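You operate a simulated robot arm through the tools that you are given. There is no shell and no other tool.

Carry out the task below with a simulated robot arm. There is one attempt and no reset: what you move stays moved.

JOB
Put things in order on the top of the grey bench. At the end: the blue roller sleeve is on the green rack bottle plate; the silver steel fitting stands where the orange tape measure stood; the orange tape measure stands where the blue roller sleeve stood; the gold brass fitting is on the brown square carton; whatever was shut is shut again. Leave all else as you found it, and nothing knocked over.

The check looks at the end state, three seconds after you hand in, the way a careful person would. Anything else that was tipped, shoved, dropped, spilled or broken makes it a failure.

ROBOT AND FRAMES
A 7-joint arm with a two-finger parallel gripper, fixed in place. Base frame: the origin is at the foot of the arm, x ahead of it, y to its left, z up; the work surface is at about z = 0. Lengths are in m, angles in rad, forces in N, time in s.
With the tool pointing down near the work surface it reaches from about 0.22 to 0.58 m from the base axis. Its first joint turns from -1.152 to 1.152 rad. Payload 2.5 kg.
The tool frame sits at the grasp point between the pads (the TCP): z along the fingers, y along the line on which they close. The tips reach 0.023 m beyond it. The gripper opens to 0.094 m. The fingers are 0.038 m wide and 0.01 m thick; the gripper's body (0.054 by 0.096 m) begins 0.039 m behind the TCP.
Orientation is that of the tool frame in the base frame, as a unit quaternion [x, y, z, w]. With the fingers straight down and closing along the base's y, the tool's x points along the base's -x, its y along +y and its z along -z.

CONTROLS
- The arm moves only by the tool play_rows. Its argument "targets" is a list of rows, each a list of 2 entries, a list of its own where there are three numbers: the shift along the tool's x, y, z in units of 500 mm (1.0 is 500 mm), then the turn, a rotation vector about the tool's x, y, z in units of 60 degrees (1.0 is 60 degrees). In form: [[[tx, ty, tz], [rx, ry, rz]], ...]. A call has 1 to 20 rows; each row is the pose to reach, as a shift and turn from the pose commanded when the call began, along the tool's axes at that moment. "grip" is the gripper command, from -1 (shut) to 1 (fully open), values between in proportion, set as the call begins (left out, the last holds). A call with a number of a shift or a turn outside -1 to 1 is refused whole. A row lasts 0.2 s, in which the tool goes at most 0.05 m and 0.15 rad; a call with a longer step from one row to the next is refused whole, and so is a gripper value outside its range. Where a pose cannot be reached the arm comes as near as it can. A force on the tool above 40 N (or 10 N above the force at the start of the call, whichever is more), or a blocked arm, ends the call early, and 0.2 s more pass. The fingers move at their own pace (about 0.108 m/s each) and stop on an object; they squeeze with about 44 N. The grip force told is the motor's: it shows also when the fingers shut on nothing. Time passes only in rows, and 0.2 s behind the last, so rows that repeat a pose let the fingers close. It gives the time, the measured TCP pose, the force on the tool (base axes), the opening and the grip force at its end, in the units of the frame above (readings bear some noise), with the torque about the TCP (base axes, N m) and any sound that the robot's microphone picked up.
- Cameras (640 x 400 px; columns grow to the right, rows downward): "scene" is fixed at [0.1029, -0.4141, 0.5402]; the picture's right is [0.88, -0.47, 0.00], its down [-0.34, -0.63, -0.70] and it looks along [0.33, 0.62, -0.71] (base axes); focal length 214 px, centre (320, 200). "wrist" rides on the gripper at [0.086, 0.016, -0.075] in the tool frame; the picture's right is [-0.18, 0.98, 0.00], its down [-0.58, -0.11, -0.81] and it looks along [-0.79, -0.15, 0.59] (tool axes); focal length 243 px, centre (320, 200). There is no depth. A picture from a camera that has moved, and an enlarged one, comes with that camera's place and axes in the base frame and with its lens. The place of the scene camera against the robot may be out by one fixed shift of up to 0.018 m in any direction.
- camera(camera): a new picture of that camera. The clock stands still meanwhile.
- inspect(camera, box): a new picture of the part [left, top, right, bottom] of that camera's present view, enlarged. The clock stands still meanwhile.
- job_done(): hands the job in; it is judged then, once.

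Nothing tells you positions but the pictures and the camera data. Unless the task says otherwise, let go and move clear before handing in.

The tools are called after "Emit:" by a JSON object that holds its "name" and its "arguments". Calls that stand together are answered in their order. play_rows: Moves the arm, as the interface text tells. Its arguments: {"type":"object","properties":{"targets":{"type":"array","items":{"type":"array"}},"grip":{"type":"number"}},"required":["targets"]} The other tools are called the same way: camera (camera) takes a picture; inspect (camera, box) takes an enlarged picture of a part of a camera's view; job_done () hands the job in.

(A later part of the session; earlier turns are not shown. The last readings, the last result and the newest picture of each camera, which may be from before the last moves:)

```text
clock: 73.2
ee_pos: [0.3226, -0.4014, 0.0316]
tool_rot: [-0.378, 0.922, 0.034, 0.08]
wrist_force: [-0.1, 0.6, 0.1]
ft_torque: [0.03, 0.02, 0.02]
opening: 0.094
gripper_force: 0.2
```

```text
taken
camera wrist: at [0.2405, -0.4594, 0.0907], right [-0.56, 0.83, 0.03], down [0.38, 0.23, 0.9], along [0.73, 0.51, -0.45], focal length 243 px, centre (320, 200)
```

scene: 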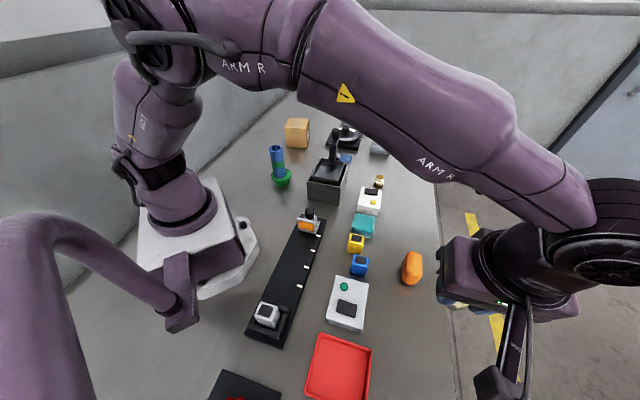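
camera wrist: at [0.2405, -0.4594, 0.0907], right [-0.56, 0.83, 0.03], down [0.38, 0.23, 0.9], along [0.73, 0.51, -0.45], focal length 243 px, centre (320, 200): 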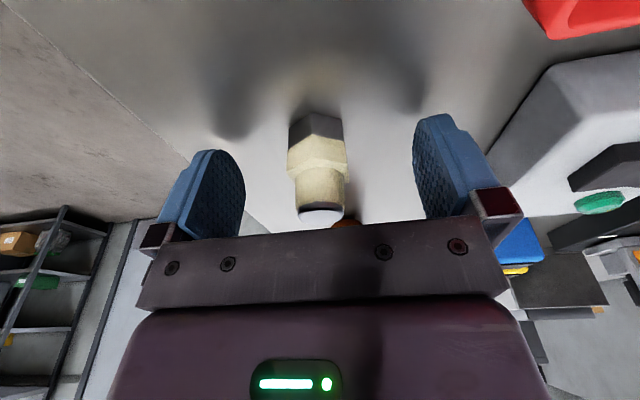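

The silver fitting stands free and upright. I rise straight up, clear of it.

Emit:
{"name": "play_rows", "arguments": {"targets": [[[-0.004, 0, -0.022], [0, 0, 0]], [[-0.0106, 0, -0.06], [0, 0, 0]], [[-0.0194, 0, -0.11], [0, 0, 0]], [[-0.03, 0, -0.17], [0, 0, 0]], [[-0.0406, 0, -0.23], [0, 0, 0]], [[-0.0512, 0, -0.29], [0, 0, 0]], [[-0.0618, 0, -0.35], [0, 0, 0]], [[-0.0724, 0, -0.41], [0, 0, 0]], [[-0.083, 0, -0.47], [0, 0, 0]], [[-0.09, 0, -0.51], [0, 0, 0]], [[-0.09, 0, -0.51], [0, 0, 0]]]}}

Emit:
{"name": "camera", "arguments": {"camera": "scene"}}

Emit:
{"name": "camera", "arguments": {"camera": "wrist"}}

```text
clock: 75.6
ee_pos: [0.3228, -0.4013, 0.2919]
tool_rot: [-0.378, 0.922, 0.033, 0.081]
wrist_force: [-0.3, 0.5, -0.1]
ft_torque: [0.0, 0.0, -0.02]
opening: 0.0941
gripper_force: 0.0
```

```text
taken
```

scene: 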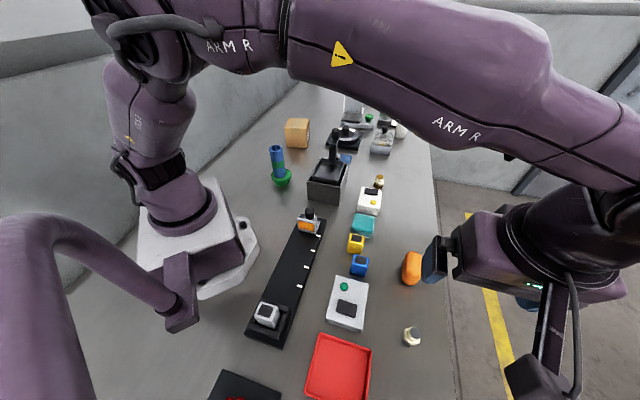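

```text
taken
camera wrist: at [0.2398, -0.4577, 0.3493], right [-0.56, 0.83, 0.03], down [0.38, 0.23, 0.89], along [0.73, 0.51, -0.45], focal length 243 px, centre (320, 200)
```

wrist: 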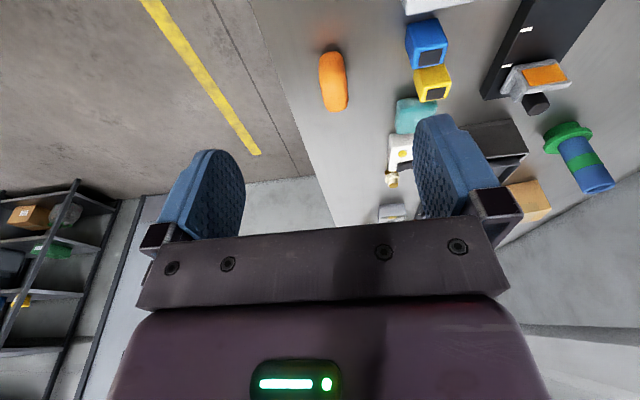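

The silver fitting stands where the tape measure was. Now the gold fitting: I go above it near (0.573, 0.016) and increase the tilt to 15° for later reach onto the carton.

Emit:
{"name": "play_rows", "arguments": {"targets": [[[-0.04, 0.011, 0.0], [0, -0.02, 0]], [[-0.1, 0.0274, 0.02], [0, -0.04, 0]], [[-0.18, 0.0493, 0.05], [0, -0.06, 0]], [[-0.26, 0.0712, 0.08], [0, -0.0833, 0]], [[-0.34, 0.0932, 0.11], [0, -0.0833, 0]], [[-0.42, 0.1151, 0.14], [0, -0.0833, 0]], [[-0.5, 0.137, 0.165], [0, -0.0833, 0]], [[-0.58, 0.1589, 0.19], [0, -0.0833, 0]], [[-0.66, 0.1808, 0.22], [0, -0.0833, 0]], [[-0.74, 0.2028, 0.25], [0, -0.0833, 0]], [[-0.82, 0.2247, 0.28], [0, -0.0833, 0]], [[-0.9014, 0.247, 0.305], [0, -0.0833, 0]], [[-0.9014, 0.247, 0.305], [0, -0.0833, 0]]]}}

Emit:
{"name": "camera", "arguments": {"camera": "wrist"}}

Emit:
{"name": "camera", "arguments": {"camera": "scene"}}

```text
clock: 78.4
ee_pos: [0.5712, 0.0171, 0.2181]
tool_rot: [-0.376, 0.917, 0.05, 0.12]
wrist_force: [-0.1, 0.1, -0.1]
ft_torque: [0.02, -0.03, 0.0]
opening: 0.0938
gripper_force: 0.2
```

```text
taken
camera wrist: at [0.4846, -0.044, 0.2679], right [-0.56, 0.83, 0.05], down [0.33, 0.17, 0.93], along [0.76, 0.54, -0.37], focal length 243 px, centre (320, 200)
```

wrist: 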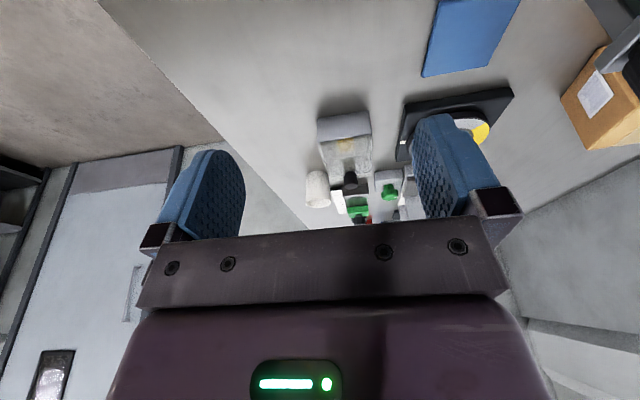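

```text
taken
```

scene: 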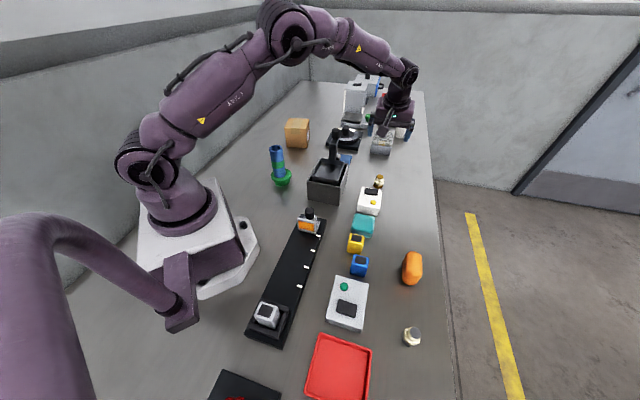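

The fitting lies just below the view, so I lower straight down to z 0.14 to see it.

Emit:
{"name": "play_rows", "arguments": {"targets": [[[0.01, 0, 0.0375], [0, 0, 0]], [[0.02, 0, 0.075], [0, 0, 0]], [[0.03, 0, 0.112], [0, 0, 0]], [[0.0404, 0, 0.1507], [0, 0, 0]], [[0.0404, 0, 0.1507], [0, 0, 0]]]}}

Emit:
{"name": "camera", "arguments": {"camera": "wrist"}}

Emit:
{"name": "inspect", "arguments": {"camera": "wrist", "box": [240, 0, 400, 100]}}

Emit:
{"name": "inspect", "arguments": {"camera": "scene", "box": [320, 110, 440, 210]}}

```text
clock: 79.6
ee_pos: [0.5716, 0.0154, 0.1402]
tool_rot: [-0.376, 0.917, 0.05, 0.121]
wrist_force: [-0.7, 0.5, 0.0]
ft_torque: [0.0, 0.01, -0.01]
opening: 0.0942
gripper_force: 0.0
```

```text
taken
camera wrist: at [0.4859, -0.0457, 0.1908], right [-0.56, 0.83, 0.05], down [0.33, 0.17, 0.93], along [0.76, 0.54, -0.37], focal length 243 px, centre (320, 200)
```

wrist: 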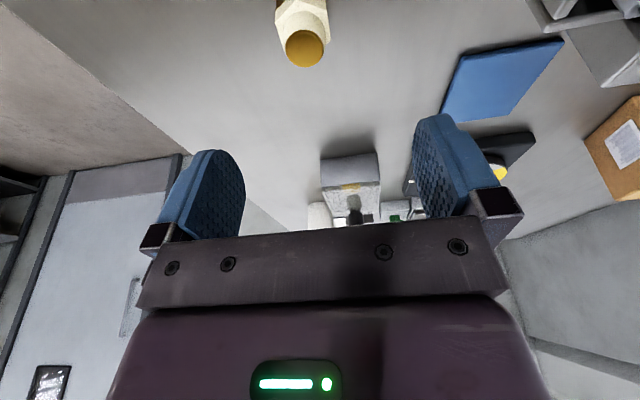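

```text
4.00 times, centred on (320, 50) of wrist
camera zoom: at [0.4859, -0.0457, 0.1908], right [-0.56, 0.83, 0.05], down [0.33, 0.17, 0.93], along [0.76, 0.54, -0.37], focal length 970 px, centre (320, 800)
```

zoom: 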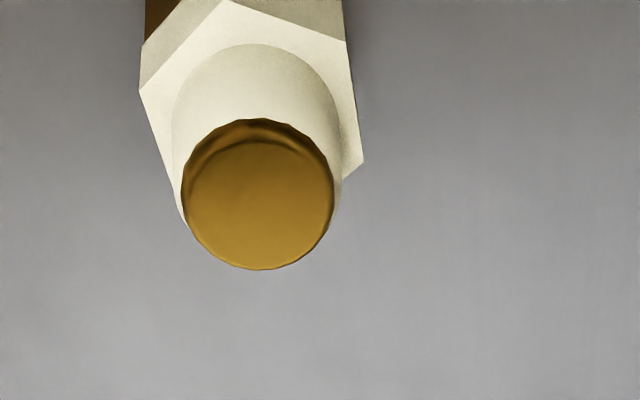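

```text
4.00 times, centred on (380, 160) of scene
camera zoom: at [0.1029, -0.4141, 0.5402], right [0.88, -0.47, 0.0], down [-0.34, -0.63, -0.7], along [0.33, 0.62, -0.71], focal length 858 px, centre (80, 360)
```

zoom: 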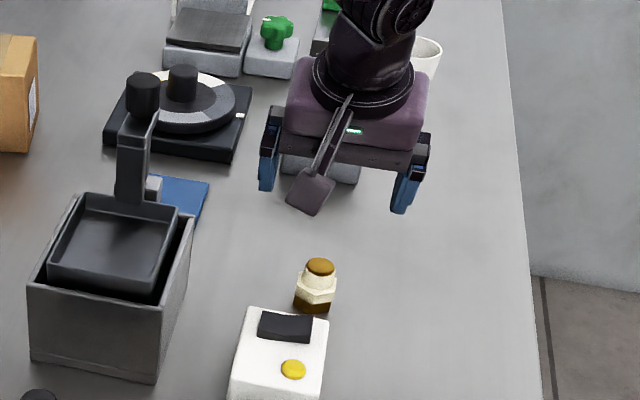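

The gold fitting is a bit shorter (about 0.044) and stands near (0.578, 0.013). I shift to centre on it and come down to z 0.09 to verify.

Emit:
{"name": "play_rows", "arguments": {"targets": [[[-0.0087, -0.0128, 0.0023], [0, 0, 0]], [[0.0, -0.0128, 0.035], [0, 0, 0]], [[0.009, -0.0128, 0.068], [0, 0, 0]], [[0.0172, -0.0128, 0.0989], [0, 0, 0]], [[0.0172, -0.0128, 0.0989], [0, 0, 0]]]}}

Emit:
{"name": "camera", "arguments": {"camera": "wrist"}}

Emit:
{"name": "inspect", "arguments": {"camera": "wrist", "box": [240, 20, 400, 120]}}

Emit:
{"name": "inspect", "arguments": {"camera": "scene", "box": [330, 130, 430, 210]}}

```text
clock: 80.8
ee_pos: [0.5785, 0.0147, 0.0913]
tool_rot: [-0.375, 0.918, 0.049, 0.121]
wrist_force: [-0.8, -1.2, -0.6]
ft_torque: [0.02, 0.03, 0.02]
opening: 0.0938
gripper_force: 0.1
```

```text
taken
camera wrist: at [0.4933, -0.0464, 0.1409], right [-0.56, 0.82, 0.05], down [0.33, 0.17, 0.93], along [0.76, 0.54, -0.37], focal length 243 px, centre (320, 200)
```

wrist: 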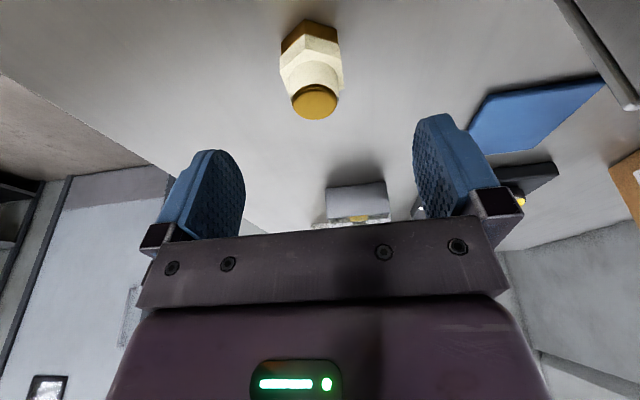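

```text
4.00 times, centred on (320, 70) of wrist
camera zoom: at [0.4933, -0.0464, 0.1409], right [-0.56, 0.82, 0.05], down [0.33, 0.17, 0.93], along [0.76, 0.54, -0.37], focal length 970 px, centre (320, 720)
```

zoom: 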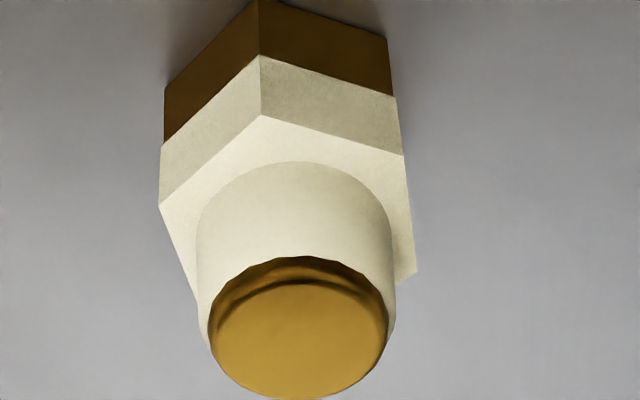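

```text
5.00 times, centred on (380, 170) of scene
camera zoom: at [0.1029, -0.4141, 0.5402], right [0.88, -0.47, 0.0], down [-0.34, -0.63, -0.7], along [0.33, 0.62, -0.71], focal length 1072 px, centre (20, 350)
```

zoom: 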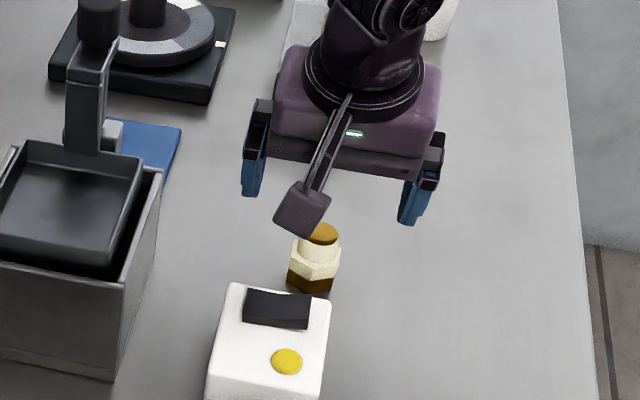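

The fitting's hex base centre works out at (0.580, 0.014), with flats parallel to the pads. I make the last 2 mm correction and descend to z 0.032.

Emit:
{"name": "play_rows", "arguments": {"targets": [[[-0.003, -0.003, 0.001], [0, 0, 0]], [[0.003, -0.003, 0.024], [0, 0, 0]], [[0.009, -0.003, 0.046], [0, 0, 0]], [[0.0145, -0.003, 0.066], [0, 0, 0]], [[0.0195, -0.003, 0.085], [0, 0, 0]], [[0.0236, -0.003, 0.1], [0, 0, 0]], [[0.0274, -0.003, 0.1144], [0, 0, 0]], [[0.0274, -0.003, 0.1144], [0, 0, 0]]]}}

Emit:
{"name": "camera", "arguments": {"camera": "wrist"}}

Emit:
{"name": "inspect", "arguments": {"camera": "scene", "box": [330, 130, 430, 210]}}

```text
clock: 82.6
ee_pos: [0.5794, 0.015, 0.0309]
tool_rot: [-0.376, 0.917, 0.05, 0.121]
wrist_force: [0.3, -0.4, -0.4]
ft_torque: [-0.02, -0.02, -0.01]
opening: 0.094
gripper_force: 0.0
```

```text
taken
camera wrist: at [0.4942, -0.0458, 0.0817], right [-0.56, 0.82, 0.05], down [0.33, 0.17, 0.93], along [0.76, 0.54, -0.37], focal length 243 px, centre (320, 200)
```

wrist: 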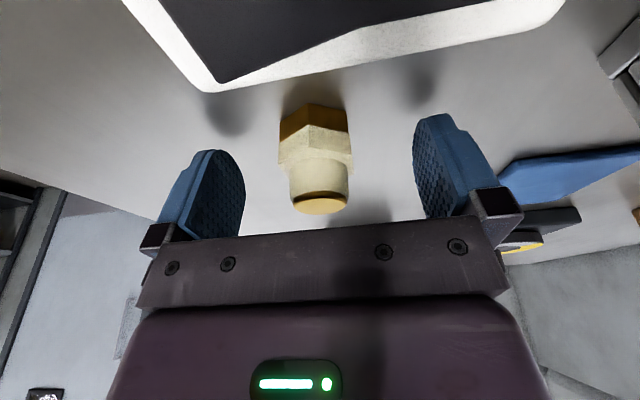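

```text
5.00 times, centred on (380, 170) of scene
camera zoom: at [0.1029, -0.4141, 0.5402], right [0.88, -0.47, 0.0], down [-0.34, -0.63, -0.7], along [0.33, 0.62, -0.71], focal length 1072 px, centre (20, 350)
```

zoom: 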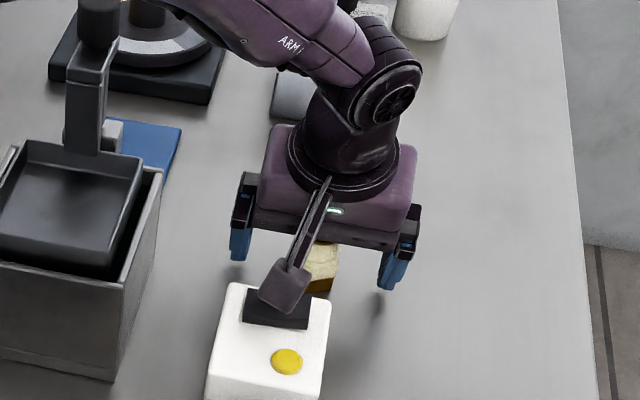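

The gold fitting is centred between the fingers with no contact on the white box. I close.

Emit:
{"name": "play_rows", "arguments": {"targets": [[[0, 0, 0], [0, 0, 0]], [[0, 0, 0], [0, 0, 0]], [[0, 0, 0], [0, 0, 0]], [[0, 0, 0], [0, 0, 0]], [[0, 0, 0], [0, 0, 0]]], "grip": -1}}

Emit:
{"name": "camera", "arguments": {"camera": "wrist"}}

```text
clock: 83.8
ee_pos: [0.5802, 0.0143, 0.0311]
tool_rot: [-0.376, 0.917, 0.049, 0.12]
wrist_force: [-0.6, -0.1, -0.7]
ft_torque: [0.05, -0.02, 0.01]
opening: 0.0324
gripper_force: 44.3
```

```text
taken
camera wrist: at [0.4941, -0.0459, 0.0817], right [-0.56, 0.83, 0.05], down [0.33, 0.17, 0.93], along [0.76, 0.54, -0.37], focal length 243 px, centre (320, 200)
```

wrist: 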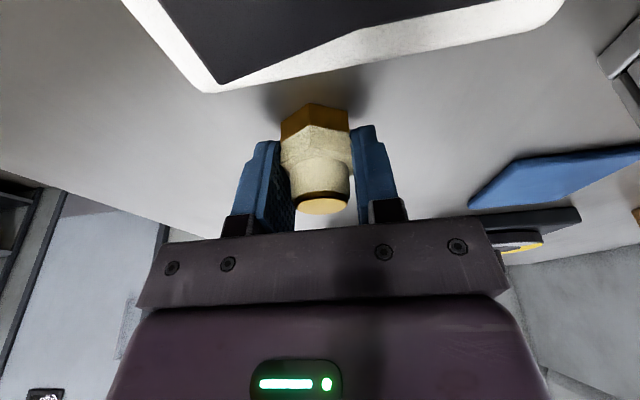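

The gold fitting is gripped at 0.0324 m. I lift it straight up to about z 0.30.

Emit:
{"name": "play_rows", "arguments": {"targets": [[[-0.0054, 0, -0.02], [0, 0, 0]], [[-0.0147, 0, -0.055], [0, 0, 0]], [[-0.0268, 0, -0.1], [0, 0, 0]], [[-0.0429, 0, -0.16], [0, 0, 0]], [[-0.059, 0, -0.22], [0, 0, 0]], [[-0.075, 0, -0.28], [0, 0, 0]], [[-0.0911, 0, -0.34], [0, 0, 0]], [[-0.1072, 0, -0.4], [0, 0, 0]], [[-0.1233, 0, -0.46], [0, 0, 0]], [[-0.1398, 0, -0.5216], [0, 0, 0]], [[-0.1398, 0, -0.5216], [0, 0, 0]]]}}

Emit:
{"name": "camera", "arguments": {"camera": "scene"}}

Emit:
{"name": "camera", "arguments": {"camera": "wrist"}}

```text
clock: 86.2
ee_pos: [0.5805, 0.0167, 0.302]
tool_rot: [-0.377, 0.917, 0.05, 0.121]
wrist_force: [-0.5, 0.2, -1.0]
ft_torque: [0.02, -0.03, 0.0]
opening: 0.0325
gripper_force: 44.6
```

```text
taken
```

scene: 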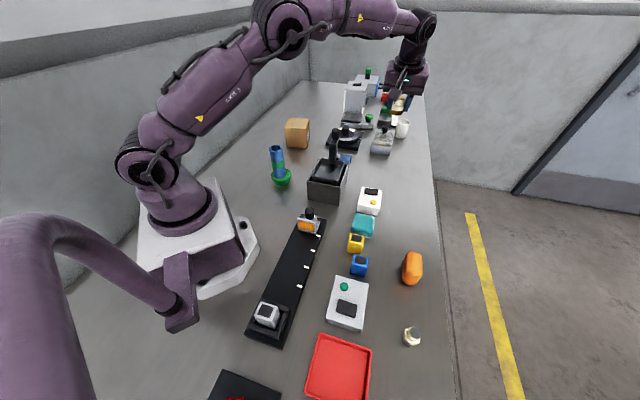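

```text
taken
camera wrist: at [0.4947, -0.0449, 0.3517], right [-0.56, 0.83, 0.05], down [0.33, 0.17, 0.93], along [0.76, 0.54, -0.37], focal length 243 px, centre (320, 200)
```

wrist: 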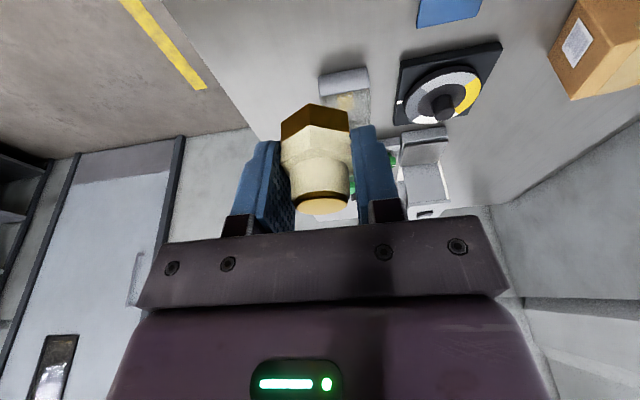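

The fitting hangs upright. I carry it over to the carton, where the current yaw makes the tilt point straight outward.

Emit:
{"name": "play_rows", "arguments": {"targets": [[[-0.022, 0.047, 0.006], [0, 0, 0]], [[-0.055, 0.117, 0.0147], [0, 0, 0]], [[-0.0916, 0.196, 0.0246], [0, 0, 0]], [[-0.1282, 0.274, 0.0344], [0, 0, 0]], [[-0.1649, 0.352, 0.0442], [0, 0, 0]], [[-0.2015, 0.431, 0.054], [0, 0, 0]], [[-0.2382, 0.509, 0.0638], [0, 0, 0]], [[-0.2748, 0.587, 0.0737], [0, 0, 0]], [[-0.3114, 0.666, 0.0835], [0, 0, 0]], [[-0.3408, 0.728, 0.0913], [0, 0, 0]], [[-0.3664, 0.783, 0.0982], [0, 0, 0]], [[-0.3504, 0.783, 0.158], [0, 0, 0]], [[-0.3343, 0.783, 0.218], [0, 0, 0]], [[-0.3343, 0.783, 0.218], [0, 0, 0]]]}}

Emit:
{"name": "camera", "arguments": {"camera": "wrist"}}

Emit:
{"name": "camera", "arguments": {"camera": "scene"}}

```text
clock: 89.2
ee_pos: [0.4414, 0.4263, 0.2415]
tool_rot: [-0.376, 0.917, 0.049, 0.121]
wrist_force: [0.5, 0.5, -1.1]
ft_torque: [0.01, 0.0, 0.0]
opening: 0.0323
gripper_force: 44.1
```

```text
taken
camera wrist: at [0.3563, 0.3664, 0.2911], right [-0.56, 0.83, 0.05], down [0.33, 0.17, 0.93], along [0.76, 0.54, -0.37], focal length 243 px, centre (320, 200)
```

wrist: 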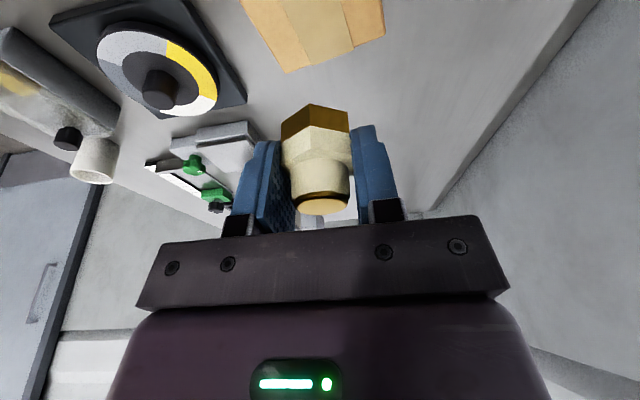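

```text
taken
```

scene: 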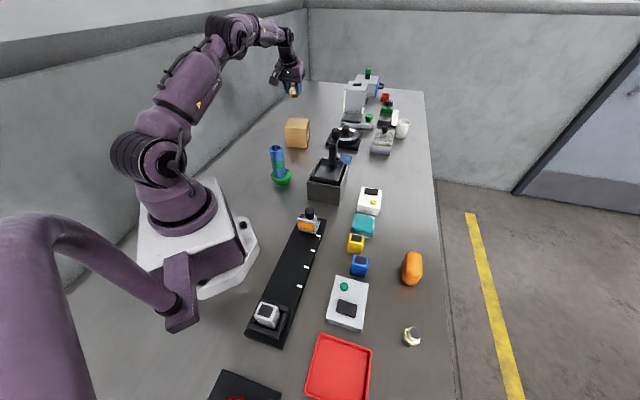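

The carton's back corners confirm its centre near (0.449, 0.436), and the hand is about 1 cm short of centre. I lower partway while moving 6 mm further out.

Emit:
{"name": "play_rows", "arguments": {"targets": [[[-0.004, 0, 0.03], [0, 0, 0]], [[0.004, 0, 0.065], [0, 0, 0]], [[0.014, 0, 0.1], [0, 0, 0]], [[0.025, 0, 0.14], [0, 0, 0]], [[0.035, 0, 0.177], [0, 0, 0]], [[0.035, 0, 0.177], [0, 0, 0]]]}}

Emit:
{"name": "camera", "arguments": {"camera": "wrist"}}

Emit:
{"name": "inspect", "arguments": {"camera": "scene", "box": [240, 80, 360, 160]}}

```text
clock: 90.6
ee_pos: [0.4455, 0.4313, 0.1501]
tool_rot: [-0.376, 0.917, 0.049, 0.121]
wrist_force: [0.4, -0.2, -0.7]
ft_torque: [-0.01, -0.01, -0.03]
opening: 0.0323
gripper_force: 44.5
```

```text
taken
camera wrist: at [0.3594, 0.3706, 0.1997], right [-0.56, 0.83, 0.05], down [0.33, 0.17, 0.93], along [0.76, 0.54, -0.37], focal length 243 px, centre (320, 200)
```

wrist: 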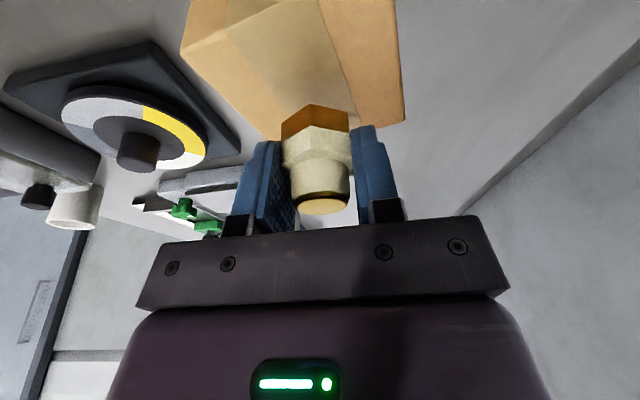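

```text
5.00 times, centred on (300, 120) of scene
camera zoom: at [0.1029, -0.4141, 0.5402], right [0.88, -0.47, 0.0], down [-0.34, -0.63, -0.7], along [0.33, 0.62, -0.71], focal length 1072 px, centre (420, 600)
```

zoom: 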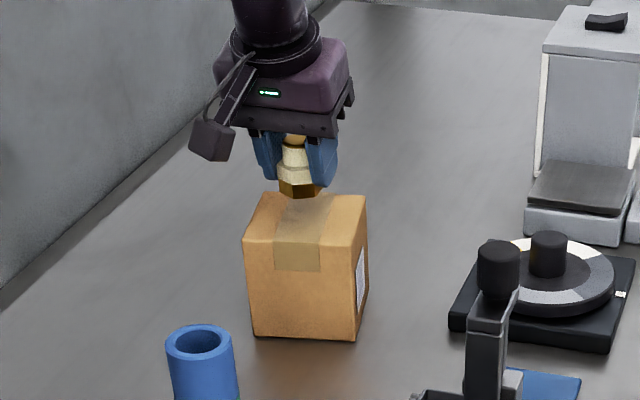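

The fitting is over the middle of the carton's top. I lower in fine steps to find contact gently.

Emit:
{"name": "play_rows", "arguments": {"targets": [[[0.0052, 0, 0.0193], [0, 0, 0]], [[0.0104, 0, 0.0386], [0, 0, 0]], [[0.0135, 0, 0.0502], [0, 0, 0]], [[0.0155, 0, 0.058], [0, 0, 0]], [[0.0161, 0, 0.0599], [0, 0, 0]]]}}

Emit:
{"name": "inspect", "arguments": {"camera": "scene", "box": [270, 90, 330, 150]}}

```text
clock: 91.8
ee_pos: [0.4485, 0.4336, 0.1224]
tool_rot: [-0.376, 0.916, 0.053, 0.126]
wrist_force: [-6.1, -0.9, 30.4]
ft_torque: [0.02, 0.14, 0.02]
opening: 0.032
gripper_force: 43.7
```

```text
6.67 times, centred on (300, 120) of scene
camera zoom: at [0.1028, -0.4143, 0.5401], right [0.88, -0.47, 0.0], down [-0.34, -0.63, -0.7], along [0.33, 0.62, -0.71], focal length 1430 px, centre (453, 733)
```

zoom: 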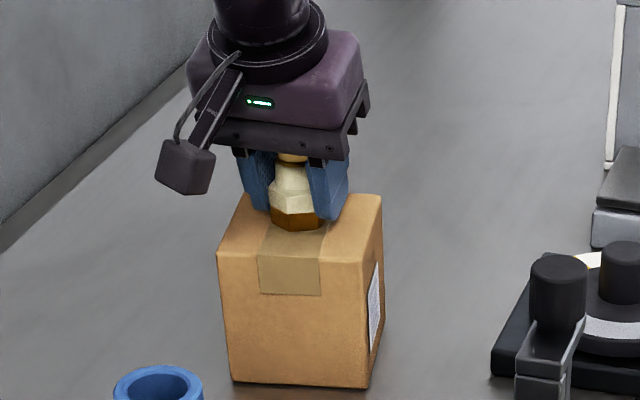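

Contact came at TCP z of about 0.122, so the carton top is near z 0.09. I unload by about 3 mm and check the force.

Emit:
{"name": "play_rows", "arguments": {"targets": [[[-0.0008, 0, -0.003], [0, 0, 0]], [[-0.0016, 0, -0.0058], [0, 0, 0]], [[-0.0016, 0, -0.0058], [0, 0, 0]]]}}

Emit:
{"name": "camera", "arguments": {"camera": "wrist"}}

Emit:
{"name": "inspect", "arguments": {"camera": "scene", "box": [270, 90, 330, 150]}}

```text
clock: 92.6
ee_pos: [0.4474, 0.4312, 0.1238]
tool_rot: [-0.375, 0.918, 0.05, 0.122]
wrist_force: [3.6, 6.3, 16.3]
ft_torque: [0.33, -0.24, 0.02]
opening: 0.0322
gripper_force: 44.0
```

```text
taken
camera wrist: at [0.3613, 0.3703, 0.1735], right [-0.56, 0.83, 0.05], down [0.33, 0.17, 0.93], along [0.76, 0.54, -0.36], focal length 243 px, centre (320, 200)
```

wrist: 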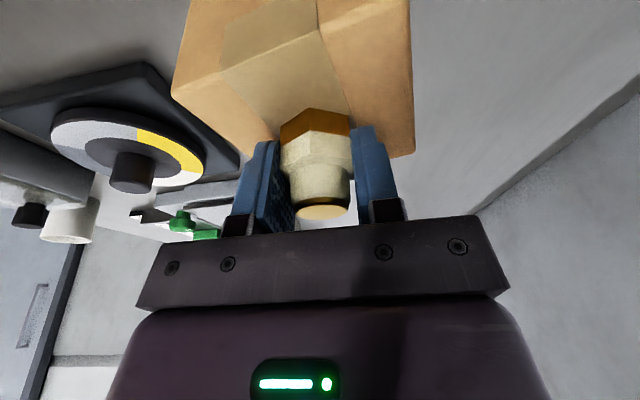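

```text
6.67 times, centred on (300, 120) of scene
camera zoom: at [0.1028, -0.4142, 0.5402], right [0.88, -0.47, 0.0], down [-0.34, -0.63, -0.7], along [0.33, 0.62, -0.71], focal length 1430 px, centre (453, 733)
```

zoom: 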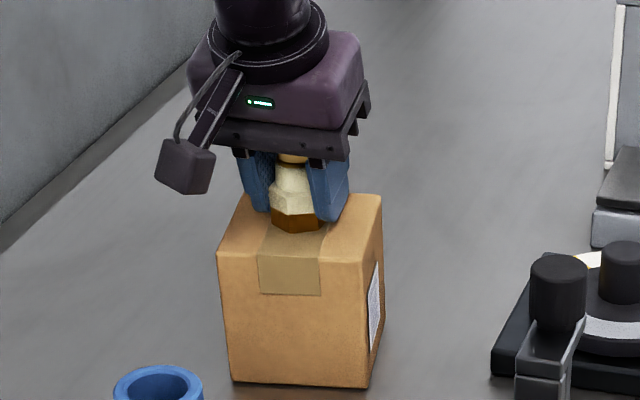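

Some pressing force remains, so I ease up another 1 mm and then open the fingers.

Emit:
{"name": "play_rows", "arguments": {"targets": [[[-0.0005, 0, -0.002], [0, 0, 0]], [[-0.0005, 0, -0.002], [0, 0, 0]]]}}

Emit:
{"name": "play_rows", "arguments": {"targets": [[[0, 0, 0], [0, 0, 0]], [[0, 0, 0], [0, 0, 0]], [[0, 0, 0], [0, 0, 0]], [[0, 0, 0], [0, 0, 0]]], "grip": 1}}

Emit:
{"name": "camera", "arguments": {"camera": "wrist"}}

Emit:
{"name": "inspect", "arguments": {"camera": "scene", "box": [270, 90, 330, 150]}}

```text
clock: 93.2
ee_pos: [0.446, 0.4306, 0.1234]
tool_rot: [-0.376, 0.917, 0.05, 0.121]
wrist_force: [2.6, 3.5, 14.4]
ft_torque: [0.26, -0.23, -0.02]
opening: 0.0321
gripper_force: 43.9
```

```text
clock: 94.2
ee_pos: [0.4451, 0.4309, 0.1226]
tool_rot: [-0.376, 0.918, 0.05, 0.119]
wrist_force: [0.5, -2.1, 5.5]
ft_torque: [0.07, 0.24, 0.1]
opening: 0.093
gripper_force: 0.0
```

```text
taken
camera wrist: at [0.3603, 0.37, 0.1728], right [-0.56, 0.83, 0.05], down [0.33, 0.17, 0.93], along [0.76, 0.54, -0.37], focal length 243 px, centre (320, 200)
```

wrist: 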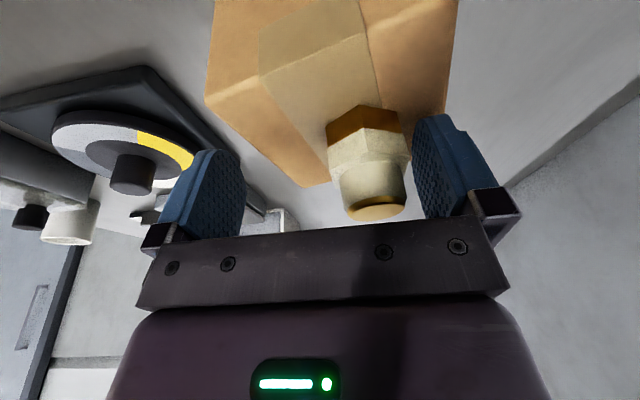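

```text
6.67 times, centred on (300, 120) of scene
camera zoom: at [0.1029, -0.4142, 0.5402], right [0.88, -0.47, 0.0], down [-0.34, -0.63, -0.7], along [0.33, 0.62, -0.71], focal length 1430 px, centre (453, 733)
```

zoom: 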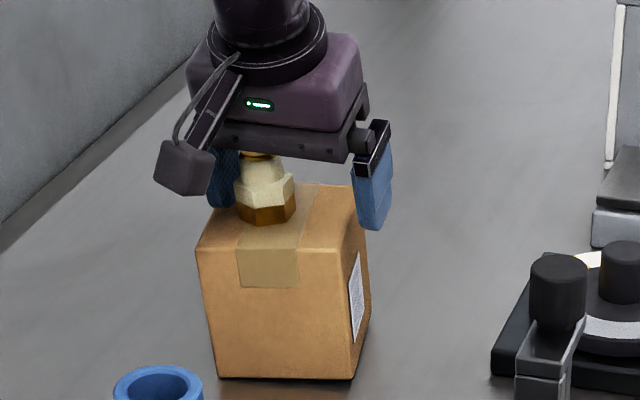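

The carton slid about 2 cm sideways as the fingers opened: a fingertip must have been rubbing on its top. The fitting still stands on it; first I raise slightly, centre the hand on the fitting so nothing touches, then rise and assess.

Emit:
{"name": "play_rows", "arguments": {"targets": [[[-0.0008, 0, -0.003], [0, 0, 0]], [[-0.0021, 0, -0.0077], [0, 0, 0]], [[-0.0021, 0, -0.0077], [0, 0, 0]]]}}

Emit:
{"name": "inspect", "arguments": {"camera": "scene", "box": [270, 95, 330, 150]}}

Emit:
{"name": "camera", "arguments": {"camera": "wrist"}}

```text
clock: 95.0
ee_pos: [0.4455, 0.4314, 0.1259]
tool_rot: [-0.376, 0.917, 0.049, 0.121]
wrist_force: [-0.3, -0.4, -0.3]
ft_torque: [0.0, 0.0, -0.03]
opening: 0.094
gripper_force: 0.0
```

```text
7.27 times, centred on (300, 122) of scene
camera zoom: at [0.1029, -0.4141, 0.5402], right [0.88, -0.47, 0.0], down [-0.34, -0.63, -0.7], along [0.33, 0.62, -0.71], focal length 1560 px, centre (466, 764)
```

zoom: 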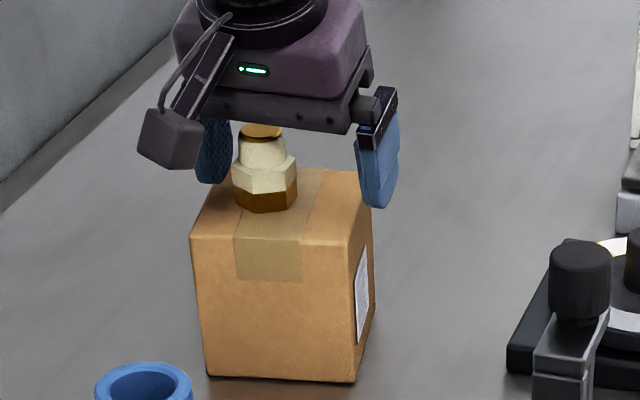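

```text
taken
camera wrist: at [0.3604, 0.3701, 0.1769], right [-0.56, 0.83, 0.05], down [0.33, 0.17, 0.93], along [0.76, 0.54, -0.37], focal length 243 px, centre (320, 200)
```

wrist: 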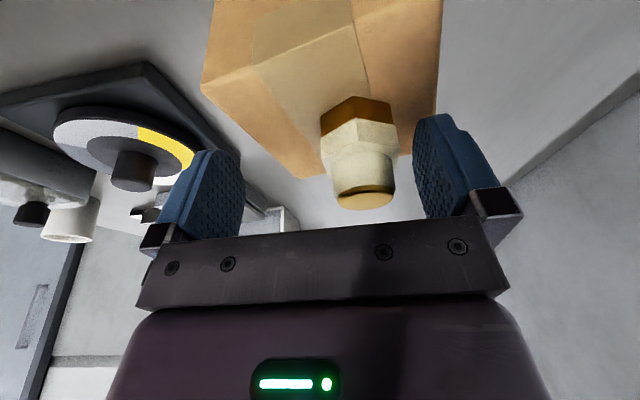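

Now there is no contact force and the fitting has a clear gap on both sides. I rise straight up.

Emit:
{"name": "play_rows", "arguments": {"targets": [[[-0.0054, 0, -0.02], [0, 0, 0]], [[-0.0147, 0, -0.055], [0, 0, 0]], [[-0.0268, 0, -0.1], [0, 0, 0]], [[-0.0429, 0, -0.16], [0, 0, 0]], [[-0.059, 0, -0.22], [0, 0, 0]], [[-0.075, 0, -0.28], [0, 0, 0]], [[-0.0911, 0, -0.34], [0, 0, 0]], [[-0.1072, 0, -0.4], [0, 0, 0]], [[-0.1072, 0, -0.4], [0, 0, 0]]]}}

Emit:
{"name": "play_rows", "arguments": {"targets": [[[0, 0, 0], [0, 0.1, 0]], [[0, 0, 0], [0, 0.18, 0]], [[0.05, 0, 0.0], [0, 0.25, 0]], [[0.1, 0, 0.02], [0, 0.25, 0]], [[0.16, 0, 0.04], [0, 0.25, 0]], [[0.16, 0, 0.04], [0, 0.25, 0]]]}}

Emit:
{"name": "camera", "arguments": {"camera": "wrist"}}

Emit:
{"name": "inspect", "arguments": {"camera": "scene", "box": [240, 80, 360, 160]}}

Emit:
{"name": "inspect", "arguments": {"camera": "wrist", "box": [220, 0, 420, 125]}}

```text
clock: 97.0
ee_pos: [0.4433, 0.4295, 0.3339]
tool_rot: [-0.375, 0.918, 0.05, 0.12]
wrist_force: [-0.8, 0.1, 0.9]
ft_torque: [0.02, 0.03, -0.01]
opening: 0.0941
gripper_force: 0.0
out of reach, approached as far as the arm can: row 8, 9
```

```text
clock: 98.4
ee_pos: [0.4151, 0.4007, 0.3097]
tool_rot: [-0.379, 0.925, 0.0, -0.001]
wrist_force: [0.0, -0.2, 0.8]
ft_torque: [0.02, -0.03, -0.02]
opening: 0.0941
gripper_force: 0.1
out of reach, approached as far as the arm can: row 1, 2, 3, 4, 5, 6
```

```text
taken
camera wrist: at [0.3416, 0.3523, 0.3847], right [-0.56, 0.83, 0.0], down [0.49, 0.33, 0.81], along [0.67, 0.45, -0.59], focal length 243 px, centre (320, 200)
```

wrist: 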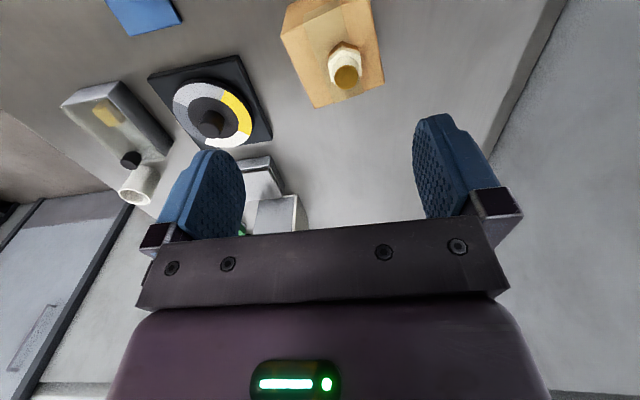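

```text
5.00 times, centred on (300, 120) of scene
camera zoom: at [0.1029, -0.4141, 0.5402], right [0.88, -0.47, 0.0], down [-0.34, -0.63, -0.7], along [0.33, 0.62, -0.71], focal length 1072 px, centre (420, 600)
```

zoom: 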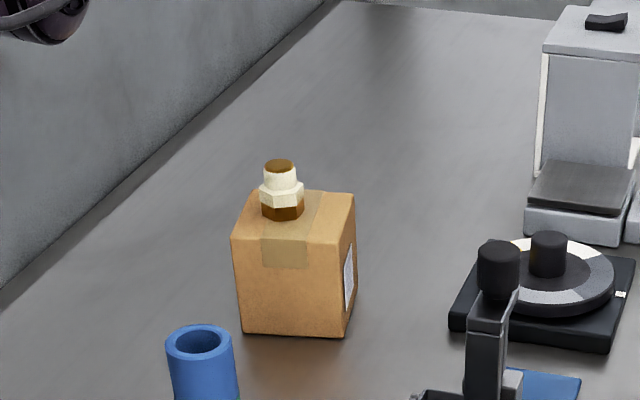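

```text
3.20 times, centred on (320, 62) of wrist
camera zoom: at [0.3416, 0.3523, 0.3847], right [-0.56, 0.83, 0.0], down [0.49, 0.33, 0.81], along [0.67, 0.45, -0.59], focal length 776 px, centre (320, 640)
```

zoom: 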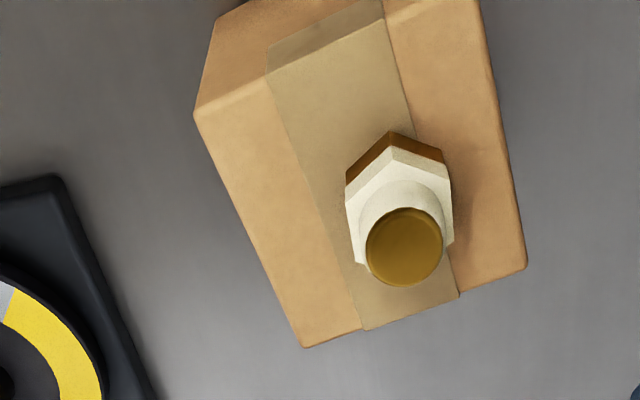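

The carton has shifted about 1 cm along the finger-opening direction; the fitting stands safely near its middle. I'll nudge the carton gently back with the outside of one open finger against its left face, so first I go round to that side at a safe height.

Emit:
{"name": "play_rows", "arguments": {"targets": [[[0.02, 0.03, 0.02], [0, 0, -0.04]], [[0.04, 0.075, 0.045], [0, 0, -0.08]], [[0.06, 0.12, 0.07], [0, 0, -0.12]], [[0.085, 0.165, 0.095], [0, 0, -0.16]], [[0.109, 0.217, 0.12], [0, 0, -0.195]], [[0.109, 0.217, 0.12], [0, 0, -0.195]]]}}

Emit:
{"name": "play_rows", "arguments": {"targets": [[[0, 0, 0], [0, -0.08, 0]], [[0, 0, 0], [0, -0.16, 0]], [[0, 0, 0], [0, -0.25, 0]], [[0, 0, 0], [0, -0.25, 0]]]}}

Emit:
{"name": "camera", "arguments": {"camera": "scene"}}

Emit:
{"name": "camera", "arguments": {"camera": "wrist"}}

```text
clock: 99.8
ee_pos: [0.3154, 0.4961, 0.2603]
tool_rot: [-0.472, 0.881, 0.0, -0.001]
wrist_force: [-0.8, 0.6, -0.7]
ft_torque: [-0.02, 0.03, -0.04]
opening: 0.094
gripper_force: 0.0
out of reach, approached as far as the arm can: row 1, 2, 3, 4, 5, 6
```

```text
clock: 100.8
ee_pos: [0.3175, 0.5474, 0.269]
tool_rot: [-0.467, 0.874, 0.062, 0.116]
wrist_force: [-0.6, -0.4, 0.5]
ft_torque: [-0.01, -0.01, 0.01]
opening: 0.094
gripper_force: 0.0
out of reach, approached as far as the arm can: row 1, 2, 3, 4
```

```text
taken
```

scene: 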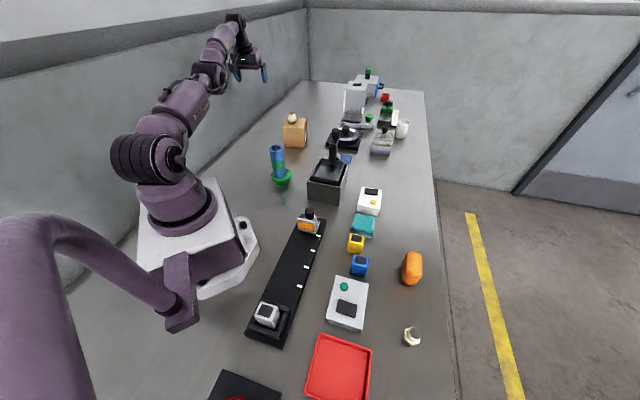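

```text
taken
camera wrist: at [0.2456, 0.4714, 0.32], right [-0.72, 0.69, 0.05], down [0.29, 0.23, 0.93], along [0.63, 0.68, -0.37], focal length 243 px, centre (320, 200)
```

wrist: 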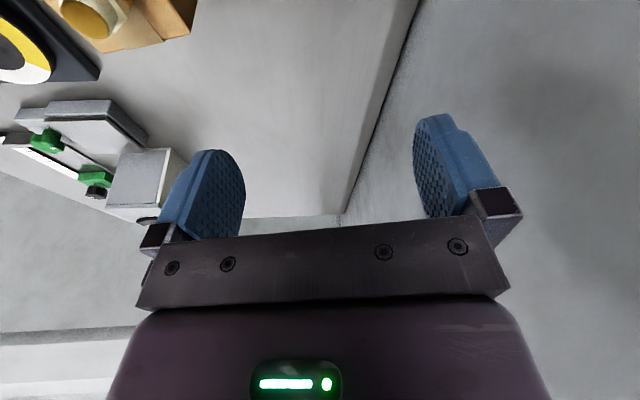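

The last two moves were flagged out of reach because the arm was nearly fully stretched up there, so the hand is not quite where I planned. I'll hold for a moment to see where it settles before going on.

Emit:
{"name": "play_rows", "arguments": {"targets": [[[0, 0, 0], [0, 0, 0]], [[0, 0, 0], [0, 0, 0]], [[0, 0, 0], [0, 0, 0]]]}}

```text
clock: 101.6
ee_pos: [0.317, 0.5463, 0.2686]
tool_rot: [-0.467, 0.875, 0.061, 0.115]
wrist_force: [0.1, 0.2, -0.5]
ft_torque: [-0.04, -0.01, 0.0]
opening: 0.0937
gripper_force: 0.1
```

The commanded pose has settled: (0.317, 0.546, 0.269), yaw 56°, tilt 15°, on the carton's left side. I now descend beside the carton to z 0.04, keeping about 3.5 cm from its left face.

Emit:
{"name": "play_rows", "arguments": {"targets": [[[0.02, -0.01, 0.04], [0, 0, 0]], [[0.038, -0.02, 0.09], [0, 0, 0]], [[0.055, -0.03, 0.14], [0, 0, 0]], [[0.073, -0.04, 0.19], [0, 0, 0]], [[0.091, -0.04, 0.24], [0, 0, 0]], [[0.108, -0.04, 0.29], [0, 0, 0]], [[0.124, -0.04, 0.335], [0, 0, 0]], [[0.137, -0.04, 0.375], [0, 0, 0]], [[0.147, -0.04, 0.405], [0, 0, 0]], [[0.1554, -0.04, 0.4318], [0, 0, 0]], [[0.1554, -0.04, 0.4318], [0, 0, 0]]]}}

Emit:
{"name": "camera", "arguments": {"camera": "wrist"}}

Emit:
{"name": "inspect", "arguments": {"camera": "scene", "box": [240, 80, 360, 160]}}

```text
clock: 104.0
ee_pos: [0.3447, 0.5294, 0.0383]
tool_rot: [-0.449, 0.885, 0.052, 0.114]
wrist_force: [1.1, 0.6, -0.3]
ft_torque: [0.01, -0.01, 0.0]
opening: 0.094
gripper_force: 0.0
out of reach, approached as far as the arm can: row 1, 2, 3, 4, 5, 6, 7, 8, 9, 10
```

```text
taken
camera wrist: at [0.2714, 0.4578, 0.0893], right [-0.69, 0.73, 0.03], down [0.29, 0.24, 0.93], along [0.66, 0.65, -0.38], focal length 243 px, centre (320, 200)
```

wrist: 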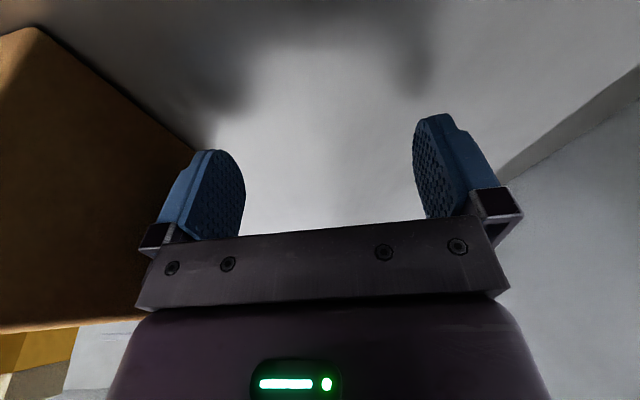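

```text
5.00 times, centred on (300, 120) of scene
camera zoom: at [0.1029, -0.4141, 0.5402], right [0.88, -0.47, 0.0], down [-0.34, -0.63, -0.7], along [0.33, 0.62, -0.71], focal length 1072 px, centre (420, 600)
```

zoom: 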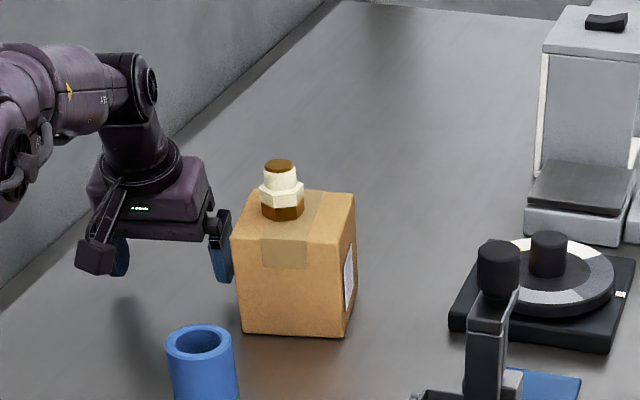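

The hand ended about 2 cm further out than asked but it stands clear of the carton (about 2 cm from its left face). I bring it inward level with the carton's middle and re-align the yaw in small steps.

Emit:
{"name": "play_rows", "arguments": {"targets": [[[0.01, 0, -0.0027], [0, 0, -0.01]], [[0.02, 0, -0.0053], [0, 0, -0.02]], [[0.0348, 0, -0.0093], [0, 0, -0.03]], [[0.0348, 0, -0.0093], [0, 0, -0.03]]]}}

Emit:
{"name": "inspect", "arguments": {"camera": "scene", "box": [240, 80, 360, 160]}}

Emit:
{"name": "camera", "arguments": {"camera": "scene"}}

```text
clock: 105.0
ee_pos: [0.3139, 0.5074, 0.041]
tool_rot: [-0.481, 0.867, 0.06, 0.116]
wrist_force: [-0.6, -0.5, 0.5]
ft_torque: [0.01, 0.0, 0.03]
opening: 0.0939
gripper_force: 0.1
out of reach, approached as far as the arm can: row 1
```

```text
5.00 times, centred on (300, 120) of scene
camera zoom: at [0.1029, -0.4141, 0.5402], right [0.88, -0.47, 0.0], down [-0.34, -0.63, -0.7], along [0.33, 0.62, -0.71], focal length 1072 px, centre (420, 600)
```

zoom: 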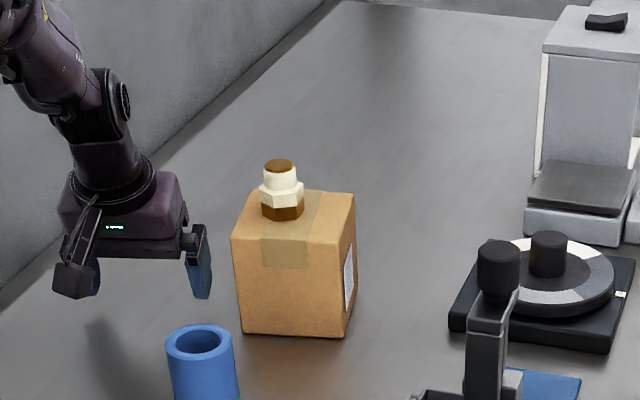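

```text
taken
```

scene: 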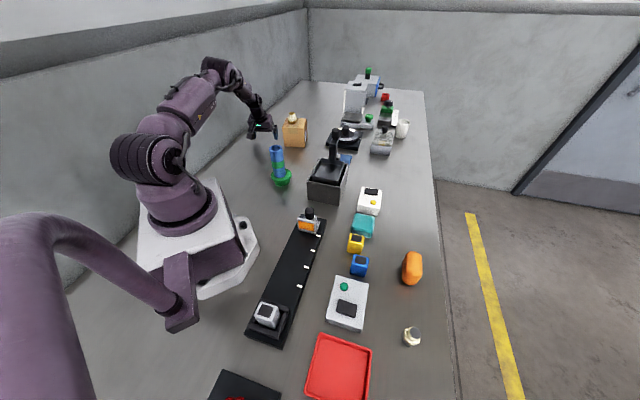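

The arm has now settled properly at (0.314, 0.507, 0.041) with the near finger 3.5 cm from the carton. I move outward to the carton's mid-depth and closer to its face.

Emit:
{"name": "play_rows", "arguments": {"targets": [[[-0.01, -0.01, 0.0027], [0, 0, 0.01]], [[-0.02, -0.02, 0.0054], [0, 0, 0.02]], [[-0.031, -0.03, 0.0083], [0, 0, 0.03]], [[-0.031, -0.04, 0.0083], [0, 0, 0.03]], [[-0.031, -0.04, 0.0083], [0, 0, 0.03]], [[-0.031, -0.04, 0.0083], [0, 0, 0.03]]]}}

Emit:
{"name": "inspect", "arguments": {"camera": "scene", "box": [240, 80, 360, 160]}}

Emit:
{"name": "camera", "arguments": {"camera": "wrist"}}

```text
clock: 106.4
ee_pos: [0.3395, 0.5097, 0.0397]
tool_rot: [-0.467, 0.875, 0.061, 0.115]
wrist_force: [0.0, -0.9, -1.1]
ft_torque: [-0.01, 0.0, -0.02]
opening: 0.0941
gripper_force: 0.1
```

```text
5.00 times, centred on (300, 120) of scene
camera zoom: at [0.1029, -0.4141, 0.5402], right [0.88, -0.47, 0.0], down [-0.34, -0.63, -0.7], along [0.33, 0.62, -0.71], focal length 1072 px, centre (420, 600)
```

zoom: 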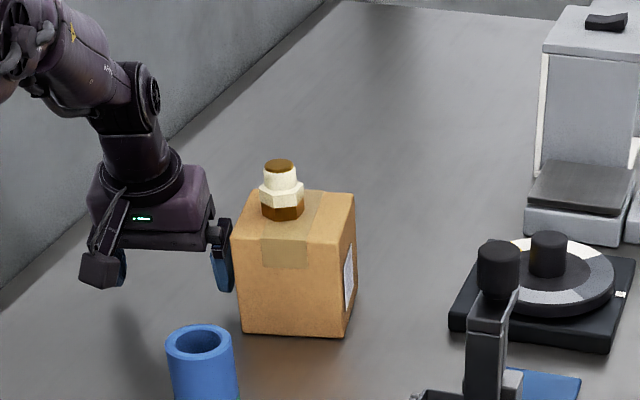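

```text
taken
camera wrist: at [0.2676, 0.4332, 0.0903], right [-0.72, 0.69, 0.05], down [0.29, 0.23, 0.93], along [0.63, 0.68, -0.37], focal length 243 px, centre (320, 200)
```

wrist: 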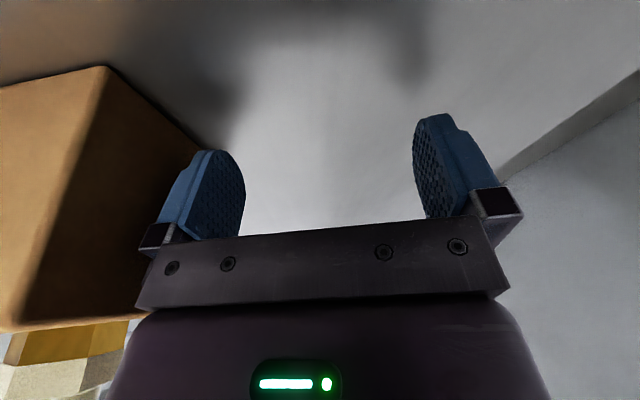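

The hand is 1.6 cm from the carton's left face at mid-depth. To push low with the fingertip rather than high with the finger bracket, I roll the hand 10° so the tip leads, and raise 8 mm for clearance on the other finger.

Emit:
{"name": "play_rows", "arguments": {"targets": [[[-0.0041, 0, -0.0155], [0, 0, 0]], [[-0.0041, 0, -0.0155], [0.06, 0, 0]], [[-0.0041, 0, -0.0155], [0.12, 0, 0]], [[-0.0041, 0, -0.0155], [0.1667, 0, 0]], [[-0.0041, 0, -0.0155], [0.1667, 0, 0]], [[-0.0041, 0, -0.0155], [0.1667, 0, 0]]]}}

Emit:
{"name": "inspect", "arguments": {"camera": "scene", "box": [240, 80, 360, 160]}}

Emit:
{"name": "camera", "arguments": {"camera": "wrist"}}

```text
clock: 107.8
ee_pos: [0.3395, 0.5098, 0.0479]
tool_rot: [-0.455, 0.877, -0.014, 0.155]
wrist_force: [1.3, 0.7, 0.4]
ft_torque: [0.01, -0.01, -0.03]
opening: 0.0942
gripper_force: 0.0
```

```text
5.00 times, centred on (300, 120) of scene
camera zoom: at [0.1029, -0.4141, 0.5402], right [0.88, -0.47, 0.0], down [-0.34, -0.63, -0.7], along [0.33, 0.62, -0.71], focal length 1072 px, centre (420, 600)
```

zoom: 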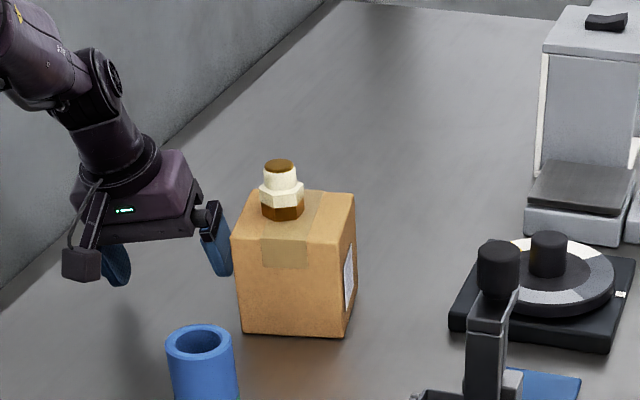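

```text
taken
camera wrist: at [0.2572, 0.4414, 0.0944], right [-0.68, 0.72, -0.12], down [0.17, 0.31, 0.94], along [0.71, 0.62, -0.33], focal length 243 px, centre (320, 200)
```

wrist: 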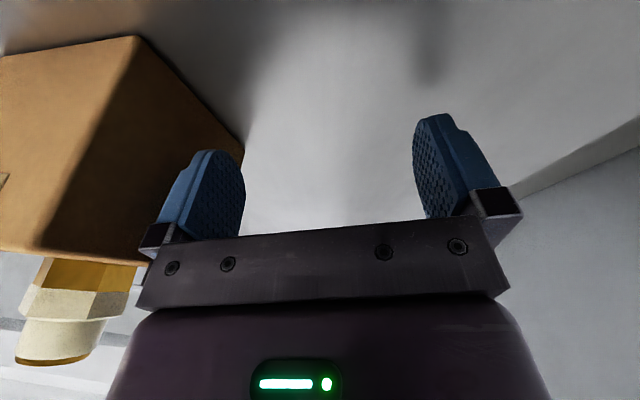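

The fingertip now leads toward the carton's lower half. I approach slowly by 12 mm to just about touching.

Emit:
{"name": "play_rows", "arguments": {"targets": [[[0, -0.0079, 0.0014], [0, 0, 0]], [[0, -0.0158, 0.0028], [0, 0, 0]], [[0, -0.0197, 0.0035], [0, 0, 0]], [[0, -0.0236, 0.0042], [0, 0, 0]], [[0, -0.0236, 0.0042], [0, 0, 0]]]}}

Emit:
{"name": "inspect", "arguments": {"camera": "scene", "box": [240, 80, 360, 160]}}

```text
clock: 109.0
ee_pos: [0.3493, 0.5033, 0.049]
tool_rot: [-0.455, 0.877, -0.015, 0.155]
wrist_force: [-0.3, -0.9, 0.3]
ft_torque: [0.0, -0.01, 0.0]
opening: 0.094
gripper_force: 0.0
```

```text
5.00 times, centred on (300, 120) of scene
camera zoom: at [0.1029, -0.4141, 0.5402], right [0.88, -0.47, 0.0], down [-0.34, -0.63, -0.7], along [0.33, 0.62, -0.71], focal length 1072 px, centre (420, 600)
```

zoom: 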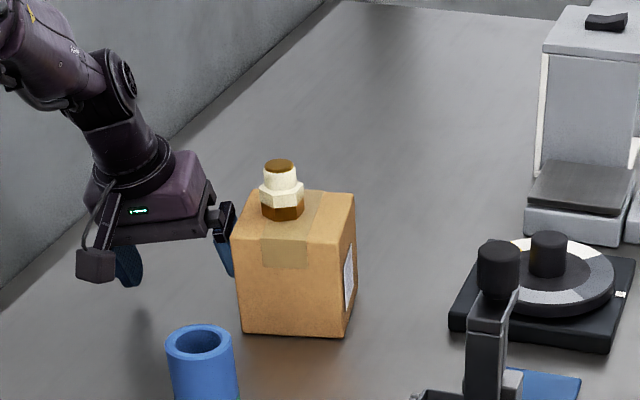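

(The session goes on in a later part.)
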